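You operate a simulated robot arm through the tools that you are given. There is no shell and no other tool. Be economical: measure what you need, move in short steps, check, and stop when the job is done.

Carry out the task below with a simulated two-armed robot. There is one attempt and no reset: what you move stays moved.

Task
Pick up the tall blue jar with one hand, pass it to the other hand and put it on the right end of the near bench. Set down upright: tall blue jar.

It is judged by the outcome, as a careful person would: the job done as asked, and still so three seconds after it is handed in. It fails if anything else is knocked over, pushed out of place, dropped, spilled or broken.

Robot
Two 6-joint arms with two-finger parallel grippers on one trunk, on a base that drives. Base frame: it is fixed to the floor where the robot stands at the start and does not move with it; the origin is under the middle of the robot, x ahead of it, y to its left, z up. Readings come in cm, degrees, newtons and seconds.
The left shoulder is at the start at [28, 18.5, 105.5], the right one opposite. With the tool pointing down near the work surface each hand reaches from about 56 to 94 cm from the robot's upright axis, wherever it stands, measured 20 degrees to its own side. Places, roughly: right end of the near bench [-130, -60, 90]. Payload 1.57 kg a hand.
The TCP of each hand is the grasp point between the finger pads, 3 cm short of the fingertips. In the tool frame z runs along the fingers and y along their closing line. Largest opening 8 cm; finger width 1.7, thickness 1.2; the body of the gripper, 4 by 8.2 cm, starts 8 cm behind the TCP.
Orientation is that of the tool frame in the base frame, as a unit quaternion [x, y, z, w]. With the fingers straight down and closing along the base's y, the tool's x points along the base's -x, its y along +y and its z along -z.

Tools
- The arms move only by the tool nudge_tool. It takes "left_moves", "right_moves" or both (then of equal length, played together; a hand with none holds still); each is a list of rows, each a list of 7 numbers: the shift along the base's x, y, z in cm, then the turn, a rotation vector about the base's x, y, z in rad, then the finger opening in cm, from 0 to 8. In form: [[dx, dy, dz, wx, wy, wz, gripper], ...]. A call has 1 to 12 rows; each row is the pose to reach, as a shift and turn from the pose commanded when the call began. A row lasts 0.2 s, in which the tool goes at most 5 cm and 8.6 degrees; a call with a longer step from one row to the next is refused whole, and so is a gripper value outside its range. Where a pose cannot be reached the arm comes as near as it can. A force on the tool above 40 N (or 10 N above the force at the start of the call, whichever is more), or a blocked arm, ends the call early, and 0.2 s more pass. The fingers move at their own pace (about 15.3 cm/s each) and stop on an object; they squeeze with about 38 N. The grip force told is the motor's: it shows also when the fingers shut on nothing. Time passes only in rows, and 0.2 s behind the last, so rows that repeat a pose let the fingers close. The reply holds the time, the measured pose of the TCP, the force on the tool along the base axes, the opening and the grip force, in the units named above and with some noise, with the torque about the TCP (base axes, N m) and any sound that the robot's microphone picked up, and new pictures: "show" is both (left out), scene, wrist or none (wrist: the cameras of the hands that moved).
- Cameras (640 x 400 px; columns grow to the right, rows downward): "scene" is now at [24.07, -1.39, 150.08]; the picture's right is [-0.17, -0.99, 0.00], its down [-0.69, 0.12, -0.71] and it looks along [0.70, -0.12, -0.70] (base axes); focal length 281 px, centre (320, 200). "left" rides on the left gripper at [7.2, 0.7, -12.2] in its tool frame; the picture's right is [-0.09, 1.00, 0.00], its down [-0.84, -0.08, -0.54] and it looks along [-0.54, -0.05, 0.84] (tool axes); focal length 238 px, centre (320, 200). "right" rides on the right gripper at [7.2, -0.7, -12.2] in its tool frame; the picture's right is [0.09, 1.00, 0.00], its down [-0.84, 0.08, -0.54] and it looks along [-0.54, 0.05, 0.84] (tool axes); focal length 238 px, centre (320, 200). There is no depth. A picture from a camera that has moved, and an enlarged one, comes with that camera's place and axes in the base frame and with its lens.
- slide_trunk(by): slides the trunk up (or, below 0, down) by that many cm; the arms and the scene camera ride with it, the base frame stays. It gives what a move gives, with no picture.
- drive_base(legs): drives the robot by 1 to 6 legs, each [ahead, turn to the left] in cm and degrees, along the robot's own axes; the way and the turn of a leg run together, so that a leg with both is an arc; at most 150 cm and 180 degrees a leg. The arms and the cameras ride along, it lands a little off, and it stops where it bumps. It gives what a move gives, and a new picture of the scene camera.
- aim_head(pan, tilt): turns the head with the scene camera to pan (to the left, within 86 degrees either way) and tilt (down, from -29 to 69), counted from straight ahead of the robot. It gives what a move gives, and a new picture of the scene camera.
- close_up(camera, box): a new picture of the part [left, top, right, bottom] of that camera's present view, enlarged. No time passes.
- close_job(): hands the job in; it is judged then, once.

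Go step by step. Nothing tells you exact positions but the pictures and the camera data: compare them with the known pose of the tool, close in by small moves and look again before you grip or let go. The budget is 120 turns and 260 pictures, counting those below and the enlarged ones. Unless the task says otherwise, let go and move clear before handing in, and close with one line.

The tools are called after ">>>" by a JSON object that holds its "method" and its "body". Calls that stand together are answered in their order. nudge_tool: Moves the arms, as the interface text tells. Its arguments: {"type":"object","properties":{"left_moves":{"type":"array","items":{"type":"array","items":{"type":"number"}}},"right_moves":{"type":"array","items":{"type":"array","items":{"type":"number"}}},"show":{"type":"string","enum":["both","scene","wrist","none"]}},"required":[]} The other tools are called the same way: slide_trunk (by) slides the trunk up or down; drive_base (legs) drives the base; aim_head (pan, tilt) turns the head that bears the scene camera; close_up (camera, box) takes an enlarged picture of a part of a camera's view; close_job () hands the job in.

At the start:

```text
time_s: 0.0
left_ee_pos: [57.19, 21.19, 109.84]
left_tool_rot: [-0.001, 1.0, 0.0, -0.001]
left_force: [-0.4, -0.2, 0.4]
left_torque: [0.01, -0.03, -0.01]
left_finger_gap: 8.03
left_grip_force: 0.0
right_ee_pos: [51.76, -31.85, 113.12]
right_tool_rot: [-0.001, 1.0, 0.0, 0.0]
right_force: [-0.5, -1.0, 0.2]
right_torque: [-0.02, 0.01, 0.01]
right_finger_gap: 8.01
right_grip_force: 0.1
trunk travel left (down, up): [-75.0, 24.0]
robot x, y, heading: [-0.22, -0.1, -0.2]
head pan, tilt: [-9.9, 44.6]
```

scene: 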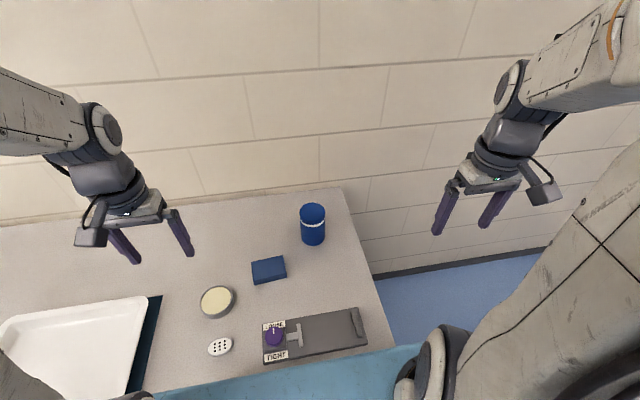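
right: 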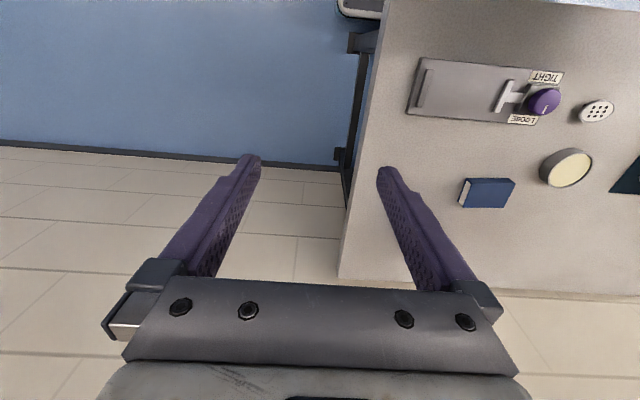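
left: 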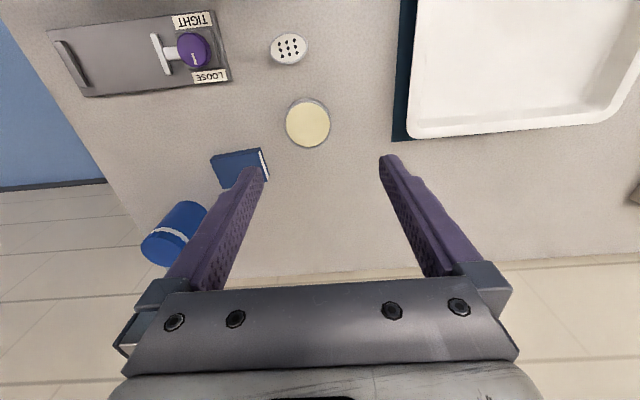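

The tall blue jar stands near the right edge of the bench ahead, roughly at [77, -8], with the bench surface near z 81. I'll enlarge it in two cameras to measure its place and size.

>>> {"method": "close_up", "body": {"camera": "scene", "box": [240, 180, 400, 280]}}

>>> {"method": "close_up", "body": {"camera": "left", "box": [100, 180, 260, 280]}}

```text
4.00 times, centred on (320, 230) of scene
camera zoom: at [24.07, -1.39, 150.08], right [-0.17, -0.99, 0.0], down [-0.69, 0.12, -0.71], along [0.7, -0.12, -0.7], focal length 1124 px, centre (320, 80)
```

zoom: 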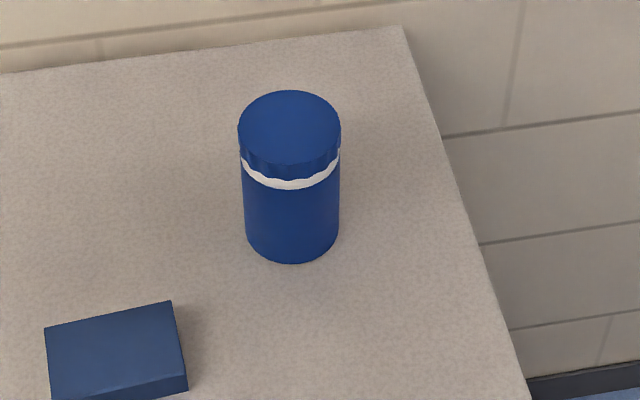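

```text
4.00 times, centred on (180, 230) of left
camera zoom: at [49.89, 21.86, 122.11], right [0.09, 1.0, 0.0], down [0.84, -0.08, 0.54], along [0.54, -0.05, -0.84], focal length 953 px, centre (880, 80)
```

zoom: 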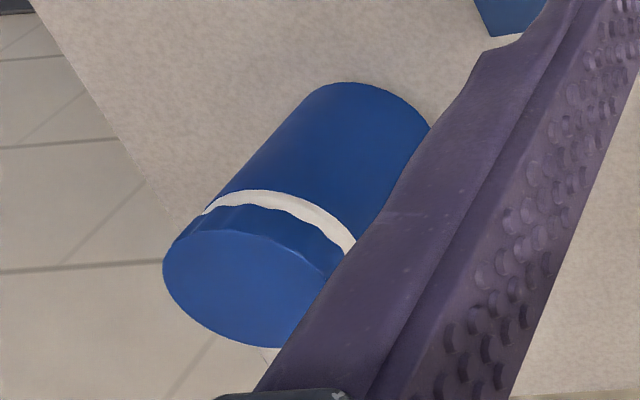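

The lid centre triangulates to about [77.4, -8.3, 92.3], with a diameter of about 7 cm, and the bench at about z 81. I'll bring the right hand above it, pointing down.

>>> {"method": "nudge_tool", "body": {"right_moves": [[3.2, 2.9, -0.5, 0, 0, 0, 8], [6.4, 5.9, -1, 0, 0, 0, 8], [9.6, 8.8, -1.5, 0, 0, 0, 8], [12.8, 11.8, -2, 0, 0, 0, 8], [16, 14.7, -2.5, 0, 0, 0, 8], [19.2, 17.6, -3, 0, 0, 0, 8], [22.4, 20.6, -3.5, 0, 0, 0, 8], [25.6, 23.5, -4, 0, 0, 0, 8], [25.6, 23.5, -7, 0, 0, 0, 8], [25.6, 23.5, -7, 0, 0, 0, 8]]}}

```text
time_s: 2.2
left_ee_pos: [57.19, 21.25, 109.93]
left_tool_rot: [-0.001, 1.0, 0.0, 0.001]
left_force: [-0.5, -0.4, 0.2]
left_torque: [0.0, -0.01, -0.01]
left_finger_gap: 8.0
left_grip_force: 0.1
right_ee_pos: [77.74, -8.42, 106.11]
right_tool_rot: [-0.002, 1.0, 0.0, 0.0]
right_force: [-0.3, 0.4, -0.1]
right_torque: [0.0, 0.0, 0.0]
right_finger_gap: 7.98
right_grip_force: 0.0
trunk travel left (down, up): [-75.0, 24.0]
robot x, y, heading: [0.06, -0.04, -0.1]
head pan, tilt: [-9.9, 44.6]
camera scene: at [24.09, -1.39, 150.08], right [-0.17, -0.99, 0.0], down [-0.69, 0.12, -0.71], along [0.7, -0.12, -0.7], focal length 281 px, centre (320, 200)
camera right: at [70.56, -9.14, 118.23], right [-0.09, 1.0, 0.0], down [0.84, 0.08, 0.54], along [0.54, 0.05, -0.84], focal length 238 px, centre (320, 200)
```

scene: 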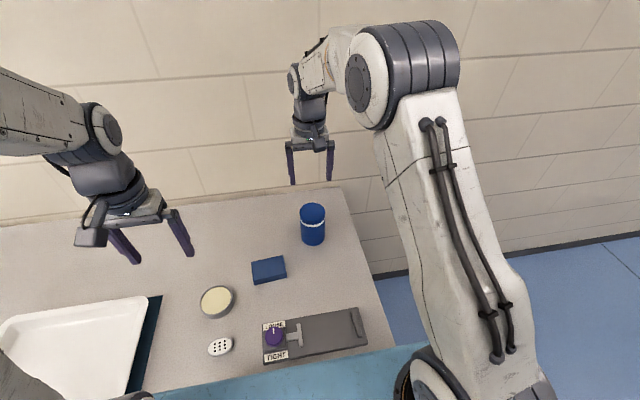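
right: 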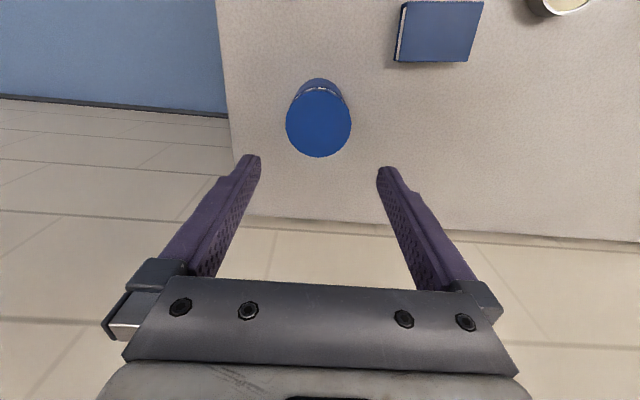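

The lid now reads as [77.5, -8.6], very nearly under the gripper. I'll descend partway and look again.

>>> {"method": "nudge_tool", "body": {"right_moves": [[-0.2, -0.1, -4, 0, 0, 0, 8], [-0.2, -0.1, -8, 0, 0, 0, 8], [-0.2, -0.1, -9.5, 0, 0, 0, 8], [-0.2, -0.1, -9.5, 0, 0, 0, 8]]}}

>>> {"method": "close_up", "body": {"camera": "right", "box": [200, 60, 440, 210]}}

>>> {"method": "close_up", "body": {"camera": "scene", "box": [240, 150, 400, 250]}}

```text
time_s: 3.2
left_ee_pos: [57.14, 21.32, 109.82]
left_tool_rot: [-0.001, 1.0, 0.0, 0.0]
left_force: [-0.2, 0.9, -1.1]
left_torque: [-0.03, 0.0, 0.01]
left_finger_gap: 8.02
left_grip_force: 0.0
right_ee_pos: [77.51, -8.43, 96.49]
right_tool_rot: [-0.001, 1.0, 0.0, 0.0]
right_force: [0.1, 0.6, -0.1]
right_torque: [0.02, 0.0, 0.02]
right_finger_gap: 7.99
right_grip_force: 0.1
trunk travel left (down, up): [-75.0, 24.0]
robot x, y, heading: [-0.04, 0.34, -0.3]
head pan, tilt: [-9.9, 44.6]
camera scene: at [24.08, -1.39, 150.08], right [-0.17, -0.99, 0.0], down [-0.69, 0.12, -0.71], along [0.7, -0.12, -0.7], focal length 281 px, centre (320, 200)
camera right: at [70.26, -9.18, 108.7], right [-0.09, 1.0, 0.0], down [0.84, 0.08, 0.54], along [0.54, 0.05, -0.84], focal length 238 px, centre (320, 200)
```

scene: 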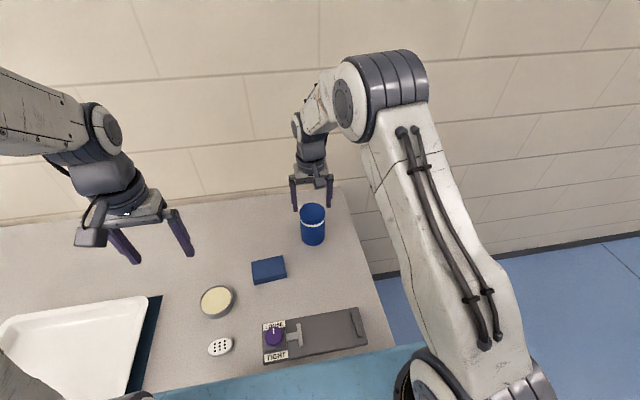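
right: 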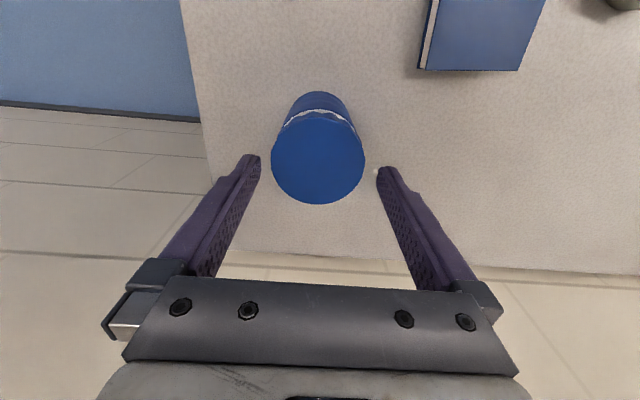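

```text
2.67 times, centred on (320, 135) of right
camera zoom: at [70.26, -9.18, 108.7], right [-0.09, 1.0, 0.0], down [0.84, 0.08, 0.54], along [0.54, 0.05, -0.84], focal length 636 px, centre (320, 373)
```

zoom: 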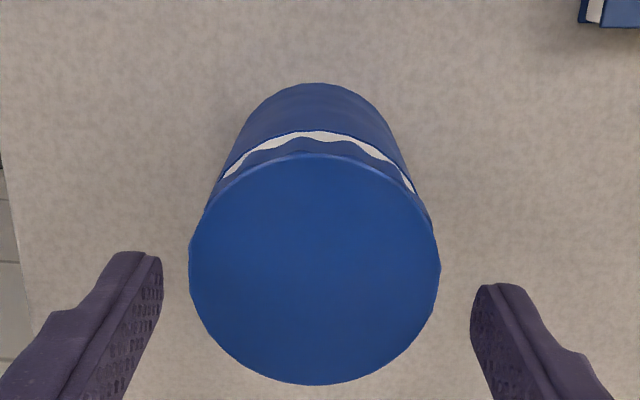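

```text
4.00 times, centred on (320, 200) of scene
camera zoom: at [24.08, -1.39, 150.08], right [-0.17, -0.99, 0.0], down [-0.69, 0.12, -0.71], along [0.7, -0.12, -0.7], focal length 1124 px, centre (320, 200)
```

zoom: 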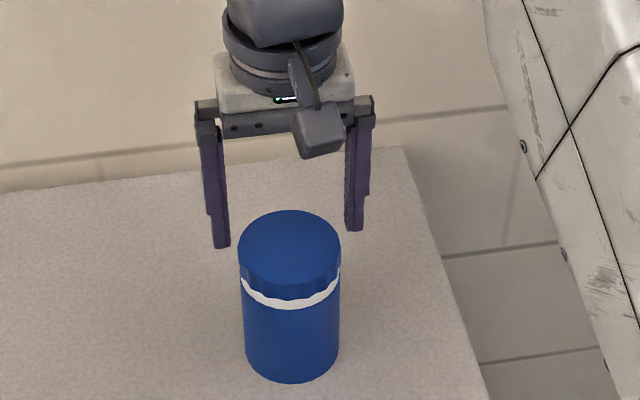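

The fingers straddle the lid well, needing only about a 0.1 cm shift. I'll lower to z≈88.5 so the pads sit on the body below the lid, watching the force.

>>> {"method": "nudge_tool", "body": {"right_moves": [[-0.1, -0.1, -2, 0, 0, 0, 8], [-0.1, -0.1, -4, 0, 0, 0, 8], [-0.1, -0.1, -6, 0, 0, 0, 8], [-0.1, -0.1, -8, 0, 0, 0, 8], [-0.1, -0.1, -8, 0, 0, 0, 8]]}}

>>> {"method": "close_up", "body": {"camera": "scene", "box": [240, 150, 400, 250]}}

```text
time_s: 4.4
left_ee_pos: [57.18, 21.15, 109.93]
left_tool_rot: [-0.001, 1.0, 0.001, 0.0]
left_force: [0.4, -0.2, -0.5]
left_torque: [-0.04, 0.05, 0.02]
left_finger_gap: 8.0
left_grip_force: 0.1
right_ee_pos: [77.27, -8.47, 88.55]
right_tool_rot: [-0.001, 1.0, 0.0, 0.0]
right_force: [0.4, -0.1, -1.1]
right_torque: [-0.03, -0.02, 0.04]
right_finger_gap: 8.03
right_grip_force: 0.0
trunk travel left (down, up): [-75.0, 24.0]
robot x, y, heading: [-0.27, -0.02, 0.0]
head pan, tilt: [-9.9, 44.6]
camera scene: at [24.09, -1.39, 150.08], right [-0.17, -0.99, 0.0], down [-0.69, 0.12, -0.71], along [0.7, -0.12, -0.7], focal length 281 px, centre (320, 200)
camera right: at [70.16, -9.23, 100.78], right [-0.09, 1.0, 0.0], down [0.84, 0.08, 0.54], along [0.54, 0.05, -0.84], focal length 238 px, centre (320, 200)
```

scene: 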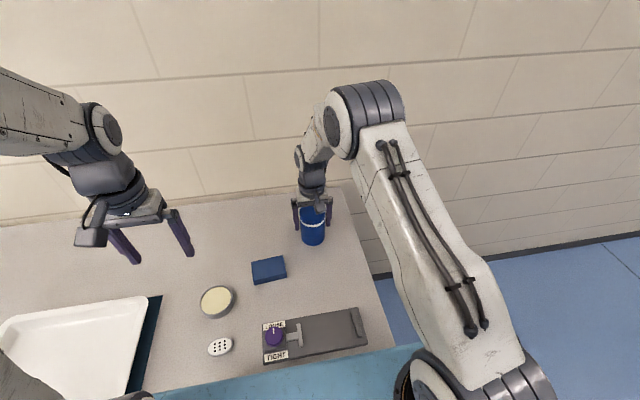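
right: 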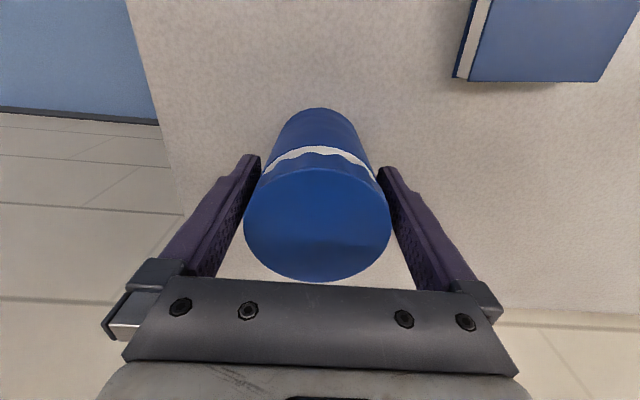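

```text
4.00 times, centred on (320, 200) of scene
camera zoom: at [24.09, -1.39, 150.08], right [-0.17, -0.99, 0.0], down [-0.69, 0.12, -0.71], along [0.7, -0.12, -0.7], focal length 1124 px, centre (320, 200)
```

zoom: 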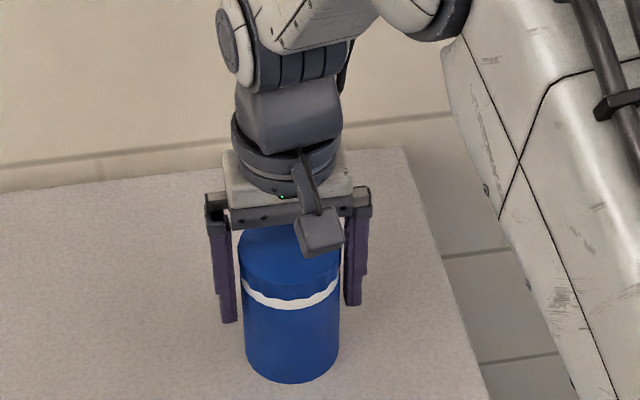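

The fingers straddle the jar cleanly, so I'll close, check the grip, then lift slightly.

>>> {"method": "nudge_tool", "body": {"right_moves": [[0, 0, 0, 0, 0, 0, 6.5], [0, 0, 0, 0, 0, 0, 6.0], [0, 0, 0, 0, 0, 0, 6.0], [0, 0, 0, 0, 0, 0, 6.0]], "show": "wrist"}}

```text
time_s: 5.4
left_ee_pos: [57.1, 21.19, 109.82]
left_tool_rot: [-0.001, 1.0, 0.0, 0.0]
left_force: [-0.6, -1.0, 0.1]
left_torque: [-0.01, 0.0, -0.03]
left_finger_gap: 7.99
left_grip_force: 0.0
right_ee_pos: [77.26, -8.45, 88.55]
right_tool_rot: [-0.001, 1.0, 0.0, 0.0]
right_force: [1.0, -1.7, 0.6]
right_torque: [0.01, -0.01, -0.01]
right_finger_gap: 7.27
right_grip_force: 38.1
trunk travel left (down, up): [-75.0, 24.0]
robot x, y, heading: [-0.18, -0.03, 0.3]
head pan, tilt: [-9.9, 44.6]
camera right: at [70.15, -9.25, 100.8], right [-0.09, 1.0, 0.0], down [0.84, 0.08, 0.54], along [0.54, 0.05, -0.84], focal length 238 px, centre (320, 200)
```

right: 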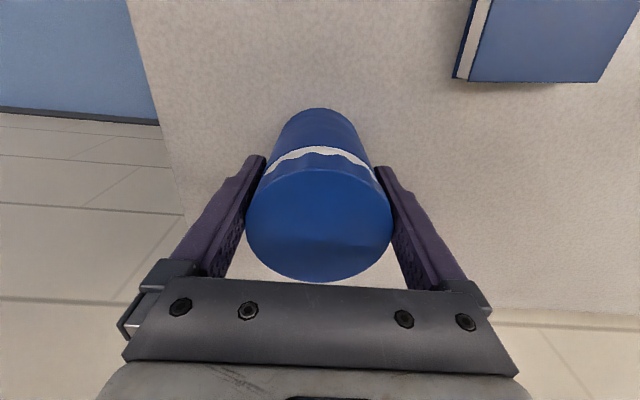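

The grip holds at 7.27 cm, possibly on the lid rim. I'll lift just half a centimetre to see whether the whole jar comes along.

>>> {"method": "nudge_tool", "body": {"right_moves": [[0, 0, 0.2, 0, 0, 0, 6.0], [0, 0, 0.5, 0, 0, 0, 6.0], [0, 0, 0.5, 0, 0, 0, 6.0]], "show": "wrist"}}

>>> {"method": "close_up", "body": {"camera": "scene", "box": [240, 150, 400, 250]}}

```text
time_s: 6.2
left_ee_pos: [57.04, 21.23, 109.9]
left_tool_rot: [-0.001, 1.0, 0.0, 0.0]
left_force: [0.3, -1.2, 0.1]
left_torque: [0.03, 0.02, -0.01]
left_finger_gap: 7.99
left_grip_force: 0.1
right_ee_pos: [77.24, -8.51, 89.0]
right_tool_rot: [-0.001, 1.0, 0.0, 0.0]
right_force: [-0.5, -0.4, -4.8]
right_torque: [0.01, 0.01, 0.01]
right_finger_gap: 7.28
right_grip_force: 37.8
trunk travel left (down, up): [-75.0, 24.0]
robot x, y, heading: [-0.2, 0.3, -0.1]
head pan, tilt: [-9.9, 44.6]
camera right: at [70.08, -9.27, 101.26], right [-0.09, 1.0, 0.0], down [0.84, 0.08, 0.54], along [0.54, 0.05, -0.84], focal length 238 px, centre (320, 200)
```

right: 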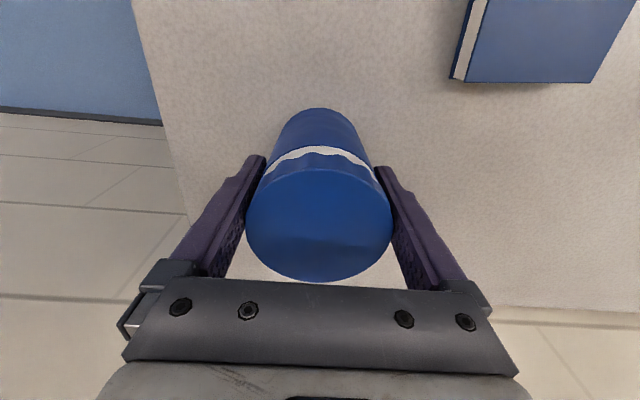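

```text
4.00 times, centred on (320, 200) of scene
camera zoom: at [24.1, -1.39, 150.07], right [-0.17, -0.99, 0.0], down [-0.69, 0.12, -0.71], along [0.7, -0.12, -0.7], focal length 1124 px, centre (320, 200)
```

zoom: 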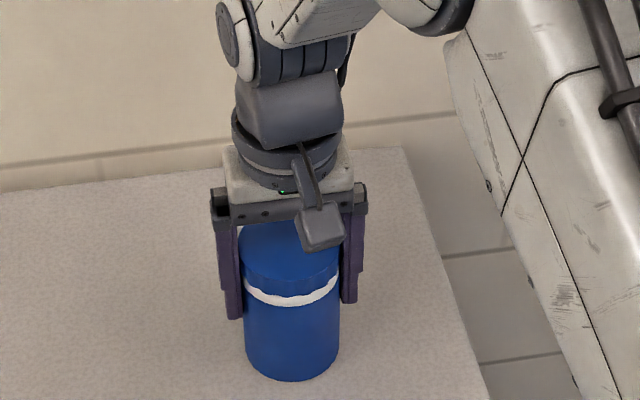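

The wrist reads about 5 N of weight and the whole jar rose together. I'll lift it straight up and then draw it back toward the robot.

>>> {"method": "nudge_tool", "body": {"right_moves": [[0, 0, 1.5, 0, 0, 0, 6.0], [0, 0, 4, 0, 0, 0, 6.0], [0, 0, 7, 0, 0, 0, 6.0], [0, 0, 10, 0, 0, 0, 6.0], [0, 0, 13, 0, 0, 0, 6.0], [0, 0, 16, 0, 0, 0, 6.0], [-3, 0, 19, 0, 0, 0, 6.0], [-6, 0, 21, 0, 0, 0, 6.0], [-9, 0, 22, 0, 0, 0, 6.0], [-12, 0, 22, 0, 0, 0, 6.0], [-14, 0, 22, 0, 0, 0, 6.0], [-14, 0, 22, 0, 0, 0, 6.0]]}}

```text
time_s: 8.8
left_ee_pos: [57.12, 21.26, 109.91]
left_tool_rot: [-0.001, 1.0, 0.001, -0.001]
left_force: [0.0, 0.0, 0.0]
left_torque: [0.03, 0.0, 0.0]
left_finger_gap: 7.97
left_grip_force: 0.0
right_ee_pos: [63.19, -8.6, 111.26]
right_tool_rot: [-0.001, 1.0, -0.001, 0.001]
right_force: [0.2, -0.3, -4.2]
right_torque: [0.01, 0.02, 0.02]
right_finger_gap: 7.3
right_grip_force: 38.4
trunk travel left (down, up): [-75.0, 24.0]
robot x, y, heading: [0.31, -0.16, 0.0]
head pan, tilt: [-9.9, 44.6]
camera scene: at [24.08, -1.39, 150.08], right [-0.17, -0.99, 0.0], down [-0.69, 0.12, -0.71], along [0.7, -0.12, -0.7], focal length 281 px, centre (320, 200)
camera right: at [55.97, -9.29, 123.42], right [-0.09, 1.0, 0.0], down [0.84, 0.08, 0.54], along [0.54, 0.05, -0.84], focal length 238 px, centre (320, 200)
```

scene: 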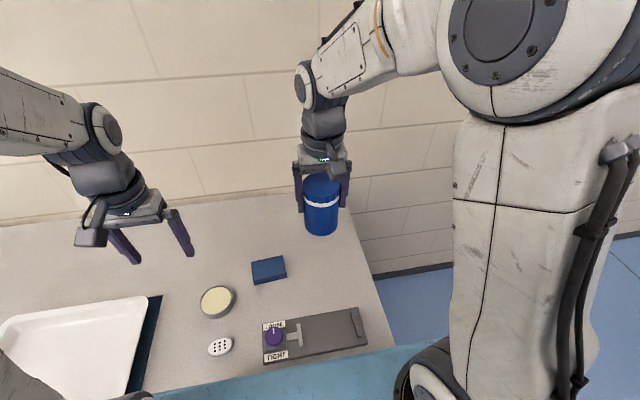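
right: 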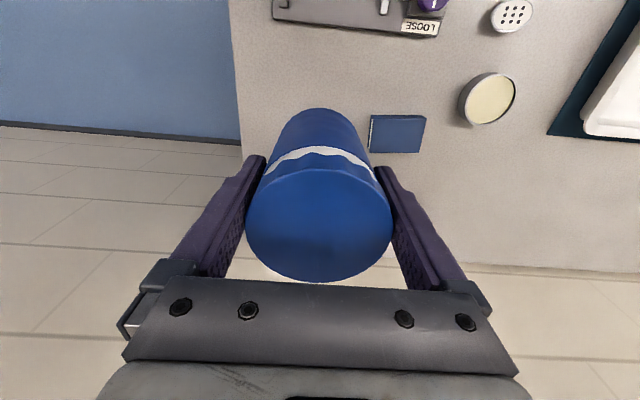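

The jar hangs steady from the right hand. I'll swing it out a little further to give the left arm room, while pitching the left hand up and yawing it so that it can come from the robot's left side at a slant.

>>> {"method": "nudge_tool", "body": {"left_moves": [[0, 0, 1, -0.041, -0.099, -0.071, 8], [0, 0, 2, -0.082, -0.198, -0.142, 8], [0, 0, 3, -0.123, -0.297, -0.213, 8], [0, 0, 4, -0.164, -0.396, -0.284, 8], [0, 0, 5, -0.205, -0.496, -0.356, 8], [0, -1, 6, -0.246, -0.595, -0.427, 8], [0, -2, 7, -0.287, -0.694, -0.498, 8], [0, -3, 7, -0.328, -0.793, -0.569, 8], [0, -4, 7, -0.369, -0.892, -0.64, 8], [0, -5, 7, -0.41, -0.991, -0.711, 8], [0, -5, 7, -0.41, -0.991, -0.711, 8]], "right_moves": [[1.5, -0.6, 0, 0, 0, 0, 6], [3, -1.2, 0, 0, 0, 0, 6], [4.5, -1.8, 0, 0, 0, 0, 6], [6, -2.5, 0, 0, 0, 0, 6], [7.5, -3.1, 0, 0, 0, 0, 6], [9, -3.8, 0, 0, 0, 0, 6], [10.5, -4.5, 0, 0, 0, 0, 6], [12, -5, 0, 0, 0, 0, 6], [12.8, -5.4, 0, 0, 0, 0, 6], [12.8, -5.4, 0, 0, 0, 0, 6], [12.8, -5.4, 0, 0, 0, 0, 6]]}}

```text
time_s: 11.2
left_ee_pos: [58.41, 17.11, 117.91]
left_tool_rot: [0.332, 0.8, -0.192, 0.461]
left_force: [-0.4, -0.2, -0.3]
left_torque: [0.02, 0.0, 0.03]
left_finger_gap: 7.98
left_grip_force: 0.0
left hand out of reach, approached as far as the arm can: row 9, 10, 11
right_ee_pos: [75.99, -13.89, 111.08]
right_tool_rot: [-0.001, 1.0, 0.0, 0.0]
right_force: [1.2, 0.0, -5.2]
right_torque: [-0.01, 0.01, -0.01]
right_finger_gap: 7.24
right_grip_force: 37.8
trunk travel left (down, up): [-75.0, 24.0]
robot x, y, heading: [0.44, -0.05, -0.0]
head pan, tilt: [-9.9, 44.6]
camera scene: at [24.11, -1.38, 150.07], right [-0.17, -0.99, 0.0], down [-0.69, 0.12, -0.71], along [0.7, -0.12, -0.7], focal length 281 px, centre (320, 200)
camera right: at [68.84, -14.7, 123.32], right [-0.09, 1.0, 0.0], down [0.84, 0.08, 0.54], along [0.54, 0.05, -0.84], focal length 238 px, centre (320, 200)
camera left: at [48.84, 27.62, 117.77], right [0.74, 0.67, 0.08], down [-0.09, -0.02, 1.0], along [0.67, -0.74, 0.05], focal length 238 px, centre (320, 200)
```

scene: 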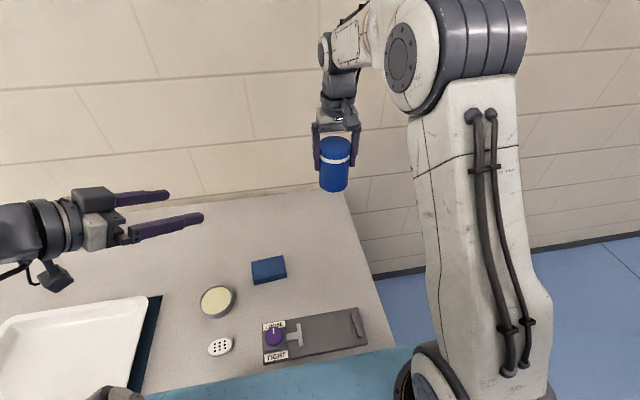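
right: 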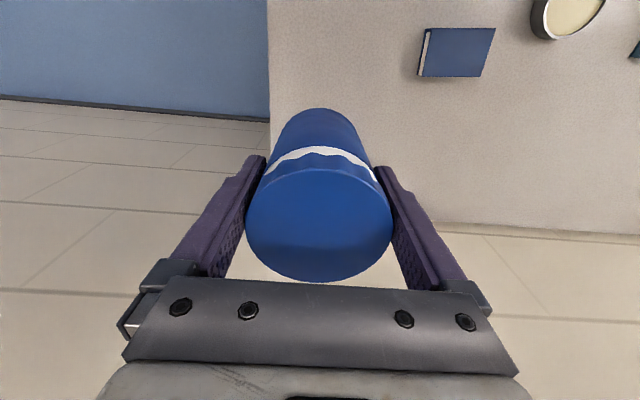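
left: 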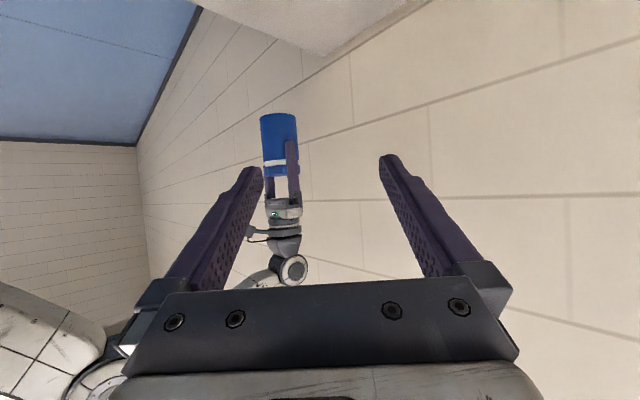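

The left hand reached the slanted orientation. Next I'll bring it to a standoff on its approach line, about 16 cm short of the jar.

>>> {"method": "nudge_tool", "body": {"left_moves": [[1.5, -3.4, 0, 0, 0, 0, 8], [3, -6.8, 0, 0, 0, 0, 8], [4.5, -10.2, 0, 0, 0, 0, 8], [6, -13.6, 0, 0, 0, 0, 8], [7.5, -17, 0, 0, 0, 0, 8], [9, -20.4, 0, 0, 0, 0, 8], [9, -20.4, 0, 0, 0, 0, 8]]}}

>>> {"method": "close_up", "body": {"camera": "scene", "box": [200, 80, 440, 230]}}

```text
time_s: 12.8
left_ee_pos: [67.42, -3.29, 117.94]
left_tool_rot: [0.33, 0.8, -0.191, 0.462]
left_force: [1.6, -0.9, 0.1]
left_torque: [0.03, 0.01, -0.01]
left_finger_gap: 8.01
left_grip_force: 0.0
left hand out of reach, approached as far as the arm can: row 1
right_ee_pos: [76.04, -13.98, 111.17]
right_tool_rot: [-0.001, 1.0, 0.0, -0.001]
right_force: [0.3, 0.6, -4.0]
right_torque: [0.01, 0.03, 0.01]
right_finger_gap: 7.28
right_grip_force: 37.6
trunk travel left (down, up): [-75.0, 24.0]
robot x, y, heading: [0.02, -0.09, -0.0]
head pan, tilt: [-9.9, 44.6]
camera scene: at [24.11, -1.41, 150.07], right [-0.17, -0.99, 0.0], down [-0.69, 0.12, -0.71], along [0.7, -0.12, -0.7], focal length 281 px, centre (320, 200)
camera left: at [57.78, 7.2, 117.85], right [0.74, 0.67, 0.08], down [-0.09, -0.02, 1.0], along [0.67, -0.74, 0.05], focal length 238 px, centre (320, 200)
```

scene: 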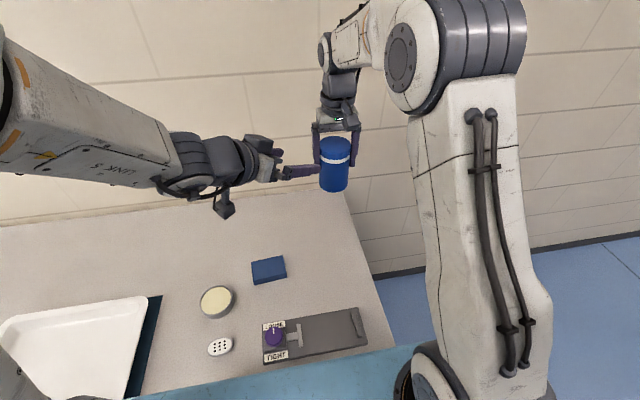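
left: 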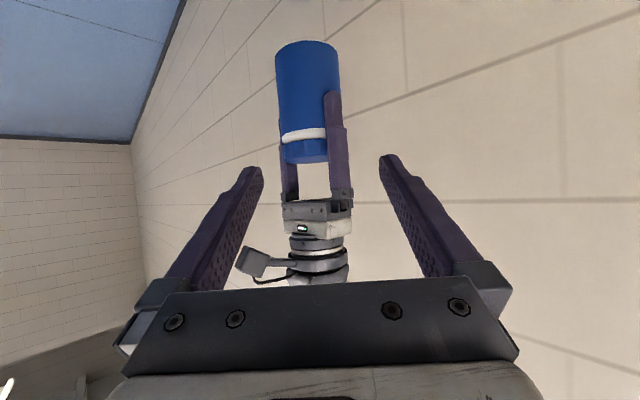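

```text
2.67 times, centred on (320, 155) of scene
camera zoom: at [24.11, -1.41, 150.07], right [-0.17, -0.99, 0.0], down [-0.69, 0.12, -0.71], along [0.7, -0.12, -0.7], focal length 749 px, centre (320, 320)
```

zoom: 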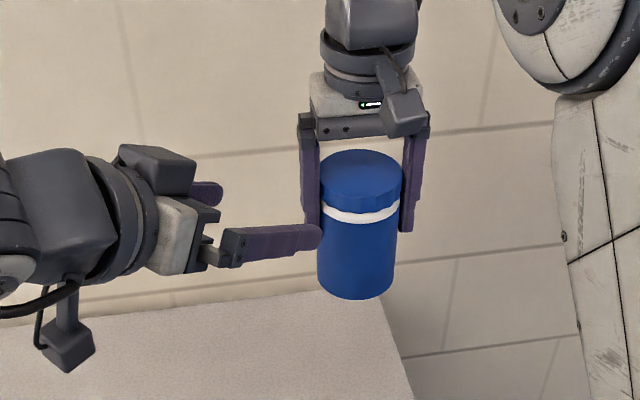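

The geometry is nearly aligned, but one right finger would come close to the opened left finger. I'll turn the right hand 16° about the vertical to clear it, then bring the left hand 8 cm nearer and look.

>>> {"method": "nudge_tool", "body": {"left_moves": [[-0.6, -0.4, -0.3, 0, 0, 0, 8], [-1.2, -0.9, -0.7, 0, 0, 0, 8], [-1.2, -0.9, -0.7, 0, 0, 0, 8], [0, -2.1, -1.7, 0, 0, 0, 8], [1.3, -3.4, -2.7, 0, 0, 0, 8], [2.5, -4.6, -3.7, 0, 0, 0, 8], [3.7, -5.8, -4.7, 0, 0, 0, 8], [3.7, -5.8, -4.7, 0, 0, 0, 8]], "right_moves": [[0, 0, 0, 0, 0, 0.1, 6], [0, 0, 0, 0, 0, 0.2, 6], [0, 0, 0, 0, 0, 0.28, 6], [0, 0, 0, 0, 0, 0.28, 6], [0, 0, 0, 0, 0, 0.28, 6], [0, 0, 0, 0, 0, 0.28, 6], [0, 0, 0, 0, 0, 0.28, 6], [0, 0, 0, 0, 0, 0.28, 6]]}}

>>> {"method": "close_up", "body": {"camera": "scene", "box": [240, 100, 400, 200]}}

```text
time_s: 14.6
left_ee_pos: [71.12, -9.18, 113.43]
left_tool_rot: [0.33, 0.801, -0.191, 0.462]
left_force: [-0.3, -0.4, -0.4]
left_torque: [-0.02, 0.01, 0.01]
left_finger_gap: 8.0
left_grip_force: 0.0
right_ee_pos: [76.07, -14.06, 111.15]
right_tool_rot: [-0.141, 0.99, 0.0, 0.0]
right_force: [0.0, -0.5, -3.7]
right_torque: [0.05, -0.01, -0.05]
right_finger_gap: 7.25
right_grip_force: 37.3
trunk travel left (down, up): [-75.0, 24.0]
robot x, y, heading: [-0.06, -0.02, -0.1]
head pan, tilt: [-9.9, 44.6]
camera scene: at [24.11, -1.4, 150.07], right [-0.17, -0.99, 0.0], down [-0.69, 0.12, -0.71], along [0.7, -0.12, -0.7], focal length 281 px, centre (320, 200)
camera right: at [69.35, -16.7, 123.31], right [-0.37, 0.93, 0.0], down [0.78, 0.31, 0.54], along [0.5, 0.2, -0.84], focal length 238 px, centre (320, 200)
camera left: at [61.5, 1.34, 113.26], right [0.74, 0.67, 0.08], down [-0.09, -0.02, 1.0], along [0.67, -0.74, 0.05], focal length 238 px, centre (320, 200)
```

scene: 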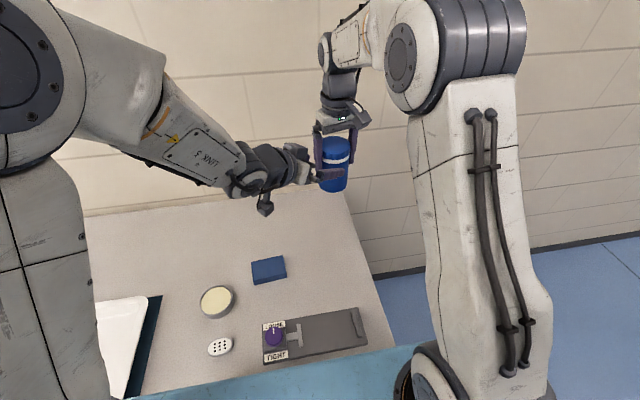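
right: 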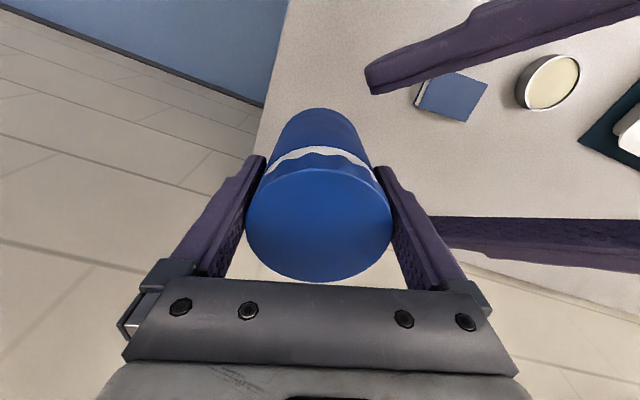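
left: 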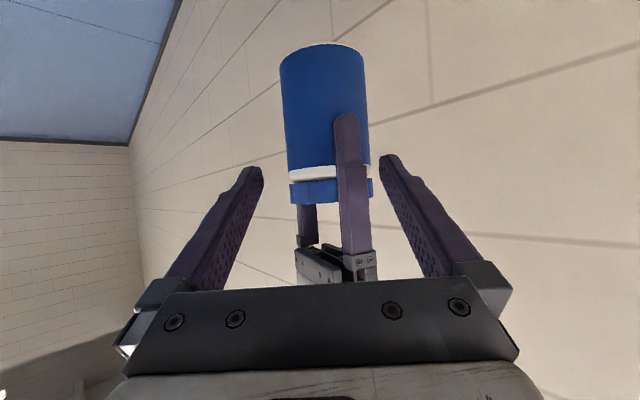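

```text
4.00 times, centred on (320, 150) of scene
camera zoom: at [24.11, -1.4, 150.07], right [-0.17, -0.99, 0.0], down [-0.69, 0.12, -0.71], along [0.7, -0.12, -0.7], focal length 1124 px, centre (320, 400)
```

zoom: 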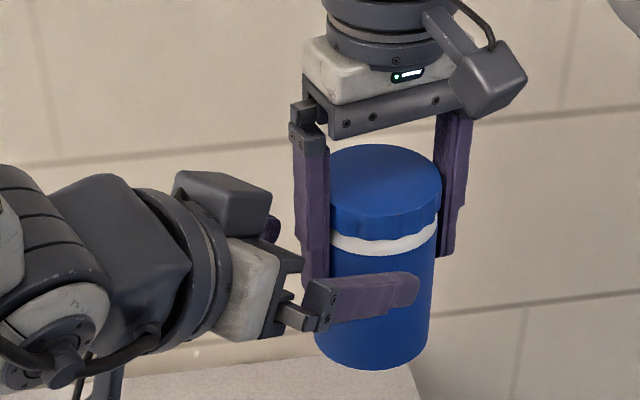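

The left camera shows the jar about 3 mm off centre to its right. I'll correct half of that, advance 4 cm more, and check again.

>>> {"method": "nudge_tool", "body": {"left_moves": [[0.2, 0.2, 0, 0, 0, 0, 8], [1.4, -1.0, -1, 0, 0, 0, 8], [2.65, -2.25, -2.1, 0, 0, 0, 8], [2.65, -2.25, -2.1, 0, 0, 0, 8]]}}

>>> {"method": "close_up", "body": {"camera": "left", "box": [200, 20, 440, 170]}}

>>> {"method": "close_up", "body": {"camera": "scene", "box": [240, 100, 400, 200]}}

```text
time_s: 15.6
left_ee_pos: [73.81, -11.55, 111.06]
left_tool_rot: [0.331, 0.801, -0.192, 0.461]
left_force: [0.3, -0.4, -0.6]
left_torque: [0.01, -0.01, -0.02]
left_finger_gap: 8.0
left_grip_force: 0.1
right_ee_pos: [76.04, -13.96, 111.17]
right_tool_rot: [-0.141, 0.99, 0.0, -0.001]
right_force: [0.4, -0.1, -5.2]
right_torque: [-0.01, 0.01, 0.01]
right_finger_gap: 7.28
right_grip_force: 37.7
trunk travel left (down, up): [-75.0, 24.0]
robot x, y, heading: [0.17, -0.06, -0.1]
head pan, tilt: [-9.9, 44.6]
camera scene: at [24.11, -1.4, 150.07], right [-0.17, -0.99, 0.0], down [-0.69, 0.12, -0.71], along [0.7, -0.12, -0.7], focal length 281 px, centre (320, 200)
camera left: at [64.16, -0.92, 111.03], right [0.74, 0.67, 0.08], down [-0.09, -0.02, 1.0], along [0.67, -0.74, 0.05], focal length 238 px, centre (320, 200)
```

scene: 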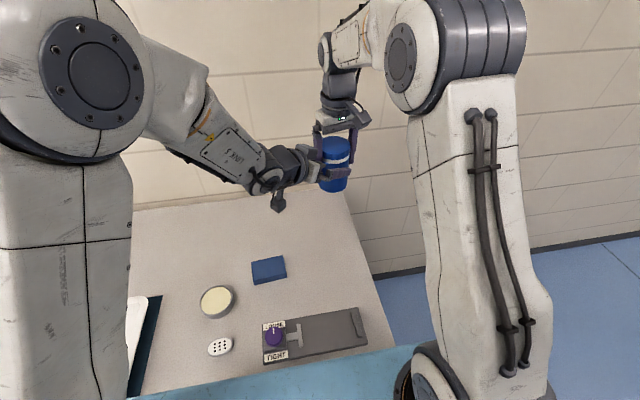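
left: 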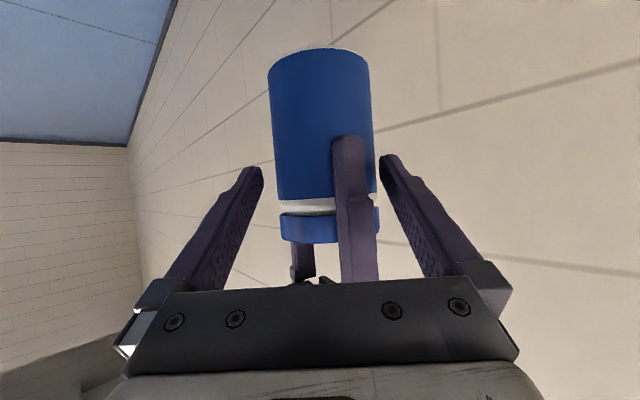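

```text
2.67 times, centred on (320, 95) of left
camera zoom: at [64.16, -0.92, 111.03], right [0.74, 0.67, 0.08], down [-0.09, -0.02, 1.0], along [0.67, -0.74, 0.05], focal length 636 px, centre (320, 480)
```

zoom: 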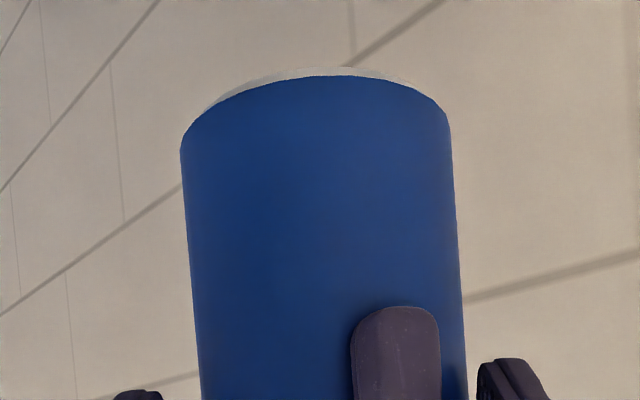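

```text
4.00 times, centred on (320, 150) of scene
camera zoom: at [24.11, -1.4, 150.07], right [-0.17, -0.99, 0.0], down [-0.69, 0.12, -0.71], along [0.7, -0.12, -0.7], focal length 1124 px, centre (320, 400)
```

zoom: 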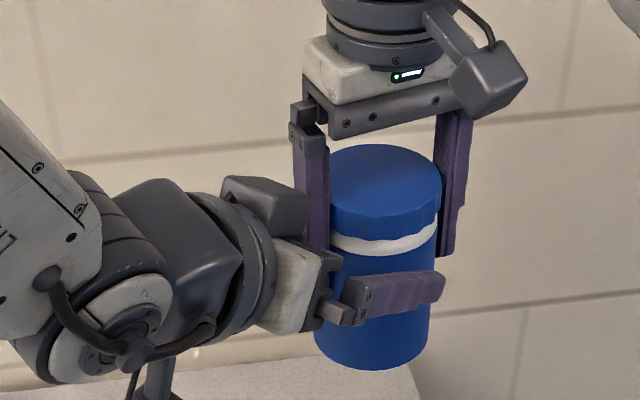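

There's still about a 3 mm offset toward the camera's right. I'll correct it fully and advance so the jar sits at the pads.

>>> {"method": "nudge_tool", "body": {"left_moves": [[0.25, 0.25, 0, 0, 0, 0, 8], [0.85, -0.35, -0.5, 0, 0, 0, 8], [1.45, -0.95, -1, 0, 0, 0, 8], [2.05, -1.55, -1.5, 0, 0, 0, 8], [2.6, -2.1, -1.9, 0, 0, 0, 8], [2.6, -2.1, -1.9, 0, 0, 0, 8]]}}

>>> {"method": "close_up", "body": {"camera": "scene", "box": [240, 100, 400, 200]}}

```text
time_s: 17.0
left_ee_pos: [76.42, -13.45, 109.31]
left_tool_rot: [0.331, 0.8, -0.191, 0.462]
left_force: [0.0, 0.0, -0.2]
left_torque: [0.0, -0.02, 0.0]
left_finger_gap: 8.0
left_grip_force: 0.1
right_ee_pos: [76.05, -14.06, 111.14]
right_tool_rot: [-0.14, 0.99, -0.001, 0.0]
right_force: [-0.2, 0.4, -3.7]
right_torque: [-0.03, 0.03, -0.02]
right_finger_gap: 7.28
right_grip_force: 38.3
trunk travel left (down, up): [-75.0, 24.0]
robot x, y, heading: [0.18, -0.35, 0.2]
head pan, tilt: [-9.9, 44.6]
camera scene: at [24.1, -1.4, 150.07], right [-0.17, -0.99, 0.0], down [-0.69, 0.12, -0.71], along [0.7, -0.12, -0.7], focal length 281 px, centre (320, 200)
camera left: at [66.82, -2.99, 109.16], right [0.74, 0.67, 0.08], down [-0.09, -0.02, 1.0], along [0.67, -0.74, 0.05], focal length 238 px, centre (320, 200)
```

scene: 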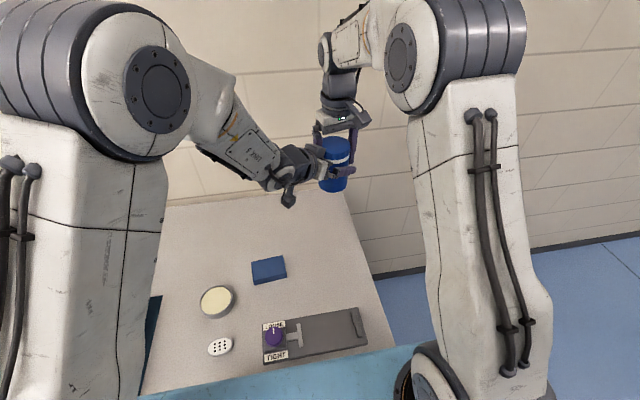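
left: 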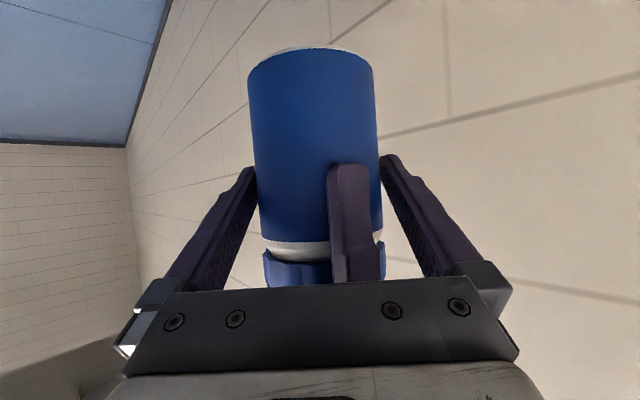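

```text
4.00 times, centred on (320, 150) of scene
camera zoom: at [24.1, -1.4, 150.07], right [-0.17, -0.99, 0.0], down [-0.69, 0.12, -0.71], along [0.7, -0.12, -0.7], focal length 1124 px, centre (320, 400)
```

zoom: 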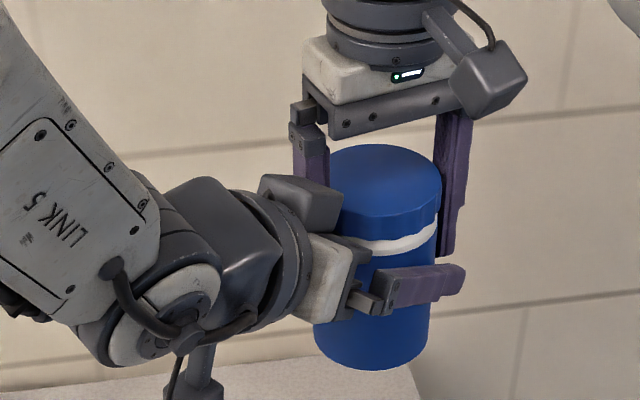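

The jar is centred between the left fingers with about equal gaps, and no contact. I'll close the left hand while the right still holds.

>>> {"method": "nudge_tool", "body": {"left_moves": [[0, 0, 0, 0, 0, 0, 7.2], [0, 0, 0, 0, 0, 0, 6.5], [0, 0, 0, 0, 0, 0, 6.0], [0, 0, 0, 0, 0, 0, 6.0], [0, 0, 0, 0, 0, 0, 6.0]]}}

>>> {"method": "close_up", "body": {"camera": "scene", "box": [240, 100, 400, 200]}}

```text
time_s: 18.2
left_ee_pos: [76.37, -13.5, 109.38]
left_tool_rot: [0.332, 0.8, -0.192, 0.461]
left_force: [-1.9, -3.8, -0.4]
left_torque: [0.06, 0.01, -0.01]
left_finger_gap: 7.05
left_grip_force: 38.0
right_ee_pos: [76.07, -13.97, 111.12]
right_tool_rot: [-0.141, 0.99, 0.0, 0.0]
right_force: [2.8, 4.3, -5.1]
right_torque: [0.0, -0.04, 0.03]
right_finger_gap: 7.24
right_grip_force: 38.0
trunk travel left (down, up): [-75.0, 24.0]
robot x, y, heading: [0.03, 0.02, 0.0]
head pan, tilt: [-9.9, 44.6]
camera scene: at [24.1, -1.4, 150.07], right [-0.17, -0.99, 0.0], down [-0.69, 0.12, -0.71], along [0.7, -0.12, -0.7], focal length 281 px, centre (320, 200)
camera left: at [66.8, -2.99, 109.17], right [0.74, 0.67, 0.08], down [-0.09, -0.02, 1.0], along [0.67, -0.74, 0.05], focal length 238 px, centre (320, 200)
```

scene: 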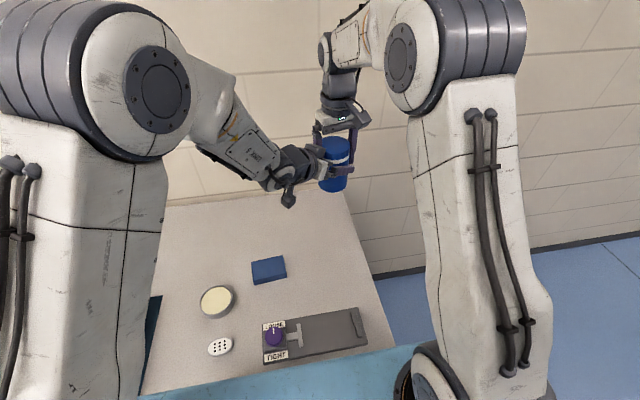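
left: 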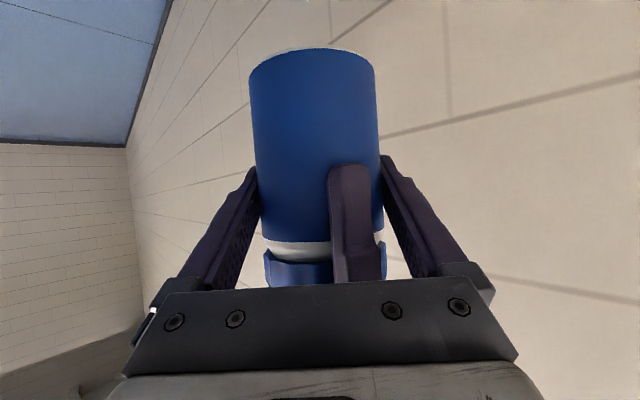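

```text
4.00 times, centred on (320, 150) of scene
camera zoom: at [24.1, -1.4, 150.07], right [-0.17, -0.99, 0.0], down [-0.69, 0.12, -0.71], along [0.7, -0.12, -0.7], focal length 1124 px, centre (320, 400)
```

zoom: 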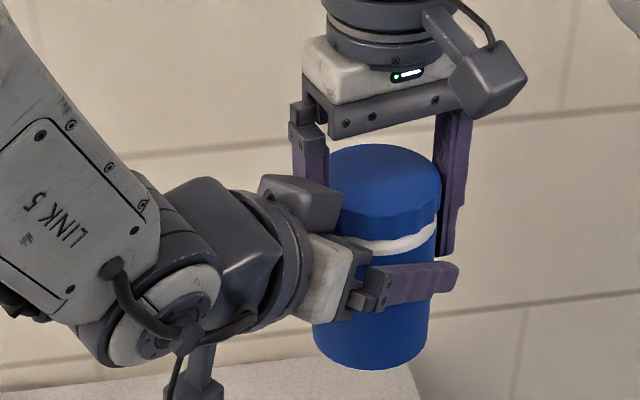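

Both hands hold the jar: the left on the body at 7.05 cm, the right on the lid. I'll open the right hand and check that the left takes the weight before withdrawing upward.

>>> {"method": "nudge_tool", "body": {"right_moves": [[0, 0, 0, 0, 0, 0, 7.4], [0, 0, 0, 0, 0, 0, 8], [0, 0, 0, 0, 0, 0, 8]], "show": "wrist"}}

>>> {"method": "close_up", "body": {"camera": "scene", "box": [240, 100, 400, 200]}}

```text
time_s: 19.0
left_ee_pos: [76.47, -13.54, 109.14]
left_tool_rot: [0.33, 0.801, -0.191, 0.461]
left_force: [-4.4, 3.5, -0.1]
left_torque: [-0.26, -0.35, 0.06]
left_finger_gap: 7.06
left_grip_force: 37.8
right_ee_pos: [75.97, -13.98, 111.19]
right_tool_rot: [-0.14, 0.99, 0.0, -0.001]
right_force: [4.2, -3.3, -1.4]
right_torque: [0.18, 0.25, -0.1]
right_finger_gap: 7.57
right_grip_force: 0.1
trunk travel left (down, up): [-75.0, 24.0]
robot x, y, heading: [0.1, 0.28, 0.0]
head pan, tilt: [-9.9, 44.6]
camera right: at [69.35, -16.73, 123.34], right [-0.37, 0.93, 0.0], down [0.78, 0.31, 0.54], along [0.5, 0.2, -0.84], focal length 238 px, centre (320, 200)
```

right: 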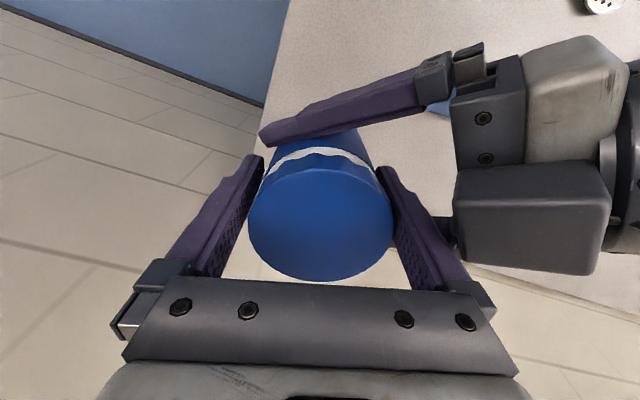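

```text
4.00 times, centred on (320, 150) of scene
camera zoom: at [24.1, -1.4, 150.07], right [-0.17, -0.99, 0.0], down [-0.69, 0.12, -0.71], along [0.7, -0.12, -0.7], focal length 1124 px, centre (320, 400)
```

zoom: 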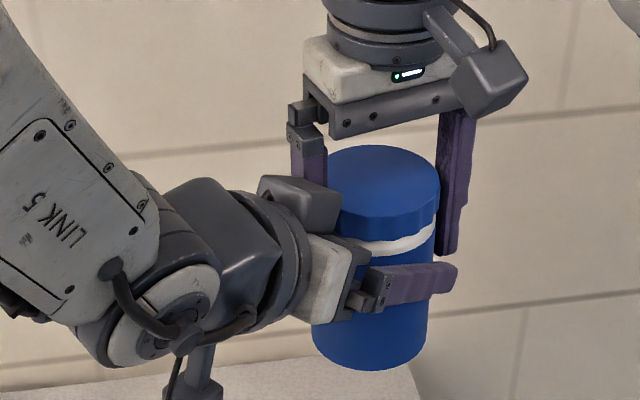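

The left hand now takes the weight, but the right's opening finger is touching the left gripper's housing (about 5 N) at 7.57 cm. I'll ease the opening back to 7.45 to relieve that contact, then check.

>>> {"method": "nudge_tool", "body": {"right_moves": [[0, 0, 0, 0, 0, 0, 7.45], [0, 0, 0, 0, 0, 0, 7.45]], "show": "wrist"}}

>>> {"method": "close_up", "body": {"camera": "right", "box": [200, 120, 456, 280]}}

```text
time_s: 19.6
left_ee_pos: [76.32, -13.46, 109.2]
left_tool_rot: [0.332, 0.801, -0.192, 0.46]
left_force: [-1.1, 0.4, -0.9]
left_torque: [-0.15, -0.15, 0.0]
left_finger_gap: 7.06
left_grip_force: 37.9
right_ee_pos: [75.99, -14.0, 111.1]
right_tool_rot: [-0.141, 0.99, -0.001, -0.001]
right_force: [1.2, -0.3, 0.6]
right_torque: [0.16, 0.11, 0.04]
right_finger_gap: 7.41
right_grip_force: 0.0
trunk travel left (down, up): [-75.0, 24.0]
robot x, y, heading: [-0.15, -0.1, -0.1]
head pan, tilt: [-9.9, 44.6]
camera right: at [69.34, -16.69, 123.34], right [-0.37, 0.93, 0.0], down [0.78, 0.31, 0.54], along [0.5, 0.2, -0.84], focal length 238 px, centre (320, 200)
```

right: 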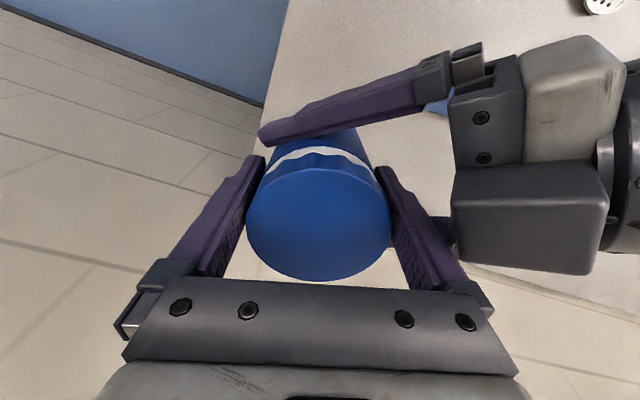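

```text
2.50 times, centred on (328, 200) of right
camera zoom: at [69.34, -16.69, 123.34], right [-0.37, 0.93, 0.0], down [0.78, 0.31, 0.54], along [0.5, 0.2, -0.84], focal length 596 px, centre (300, 200)
```

zoom: 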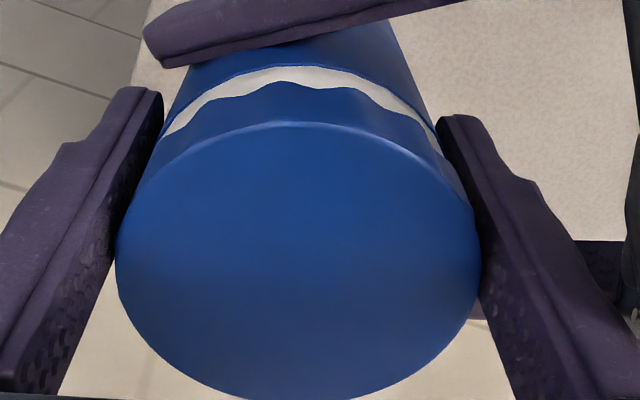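

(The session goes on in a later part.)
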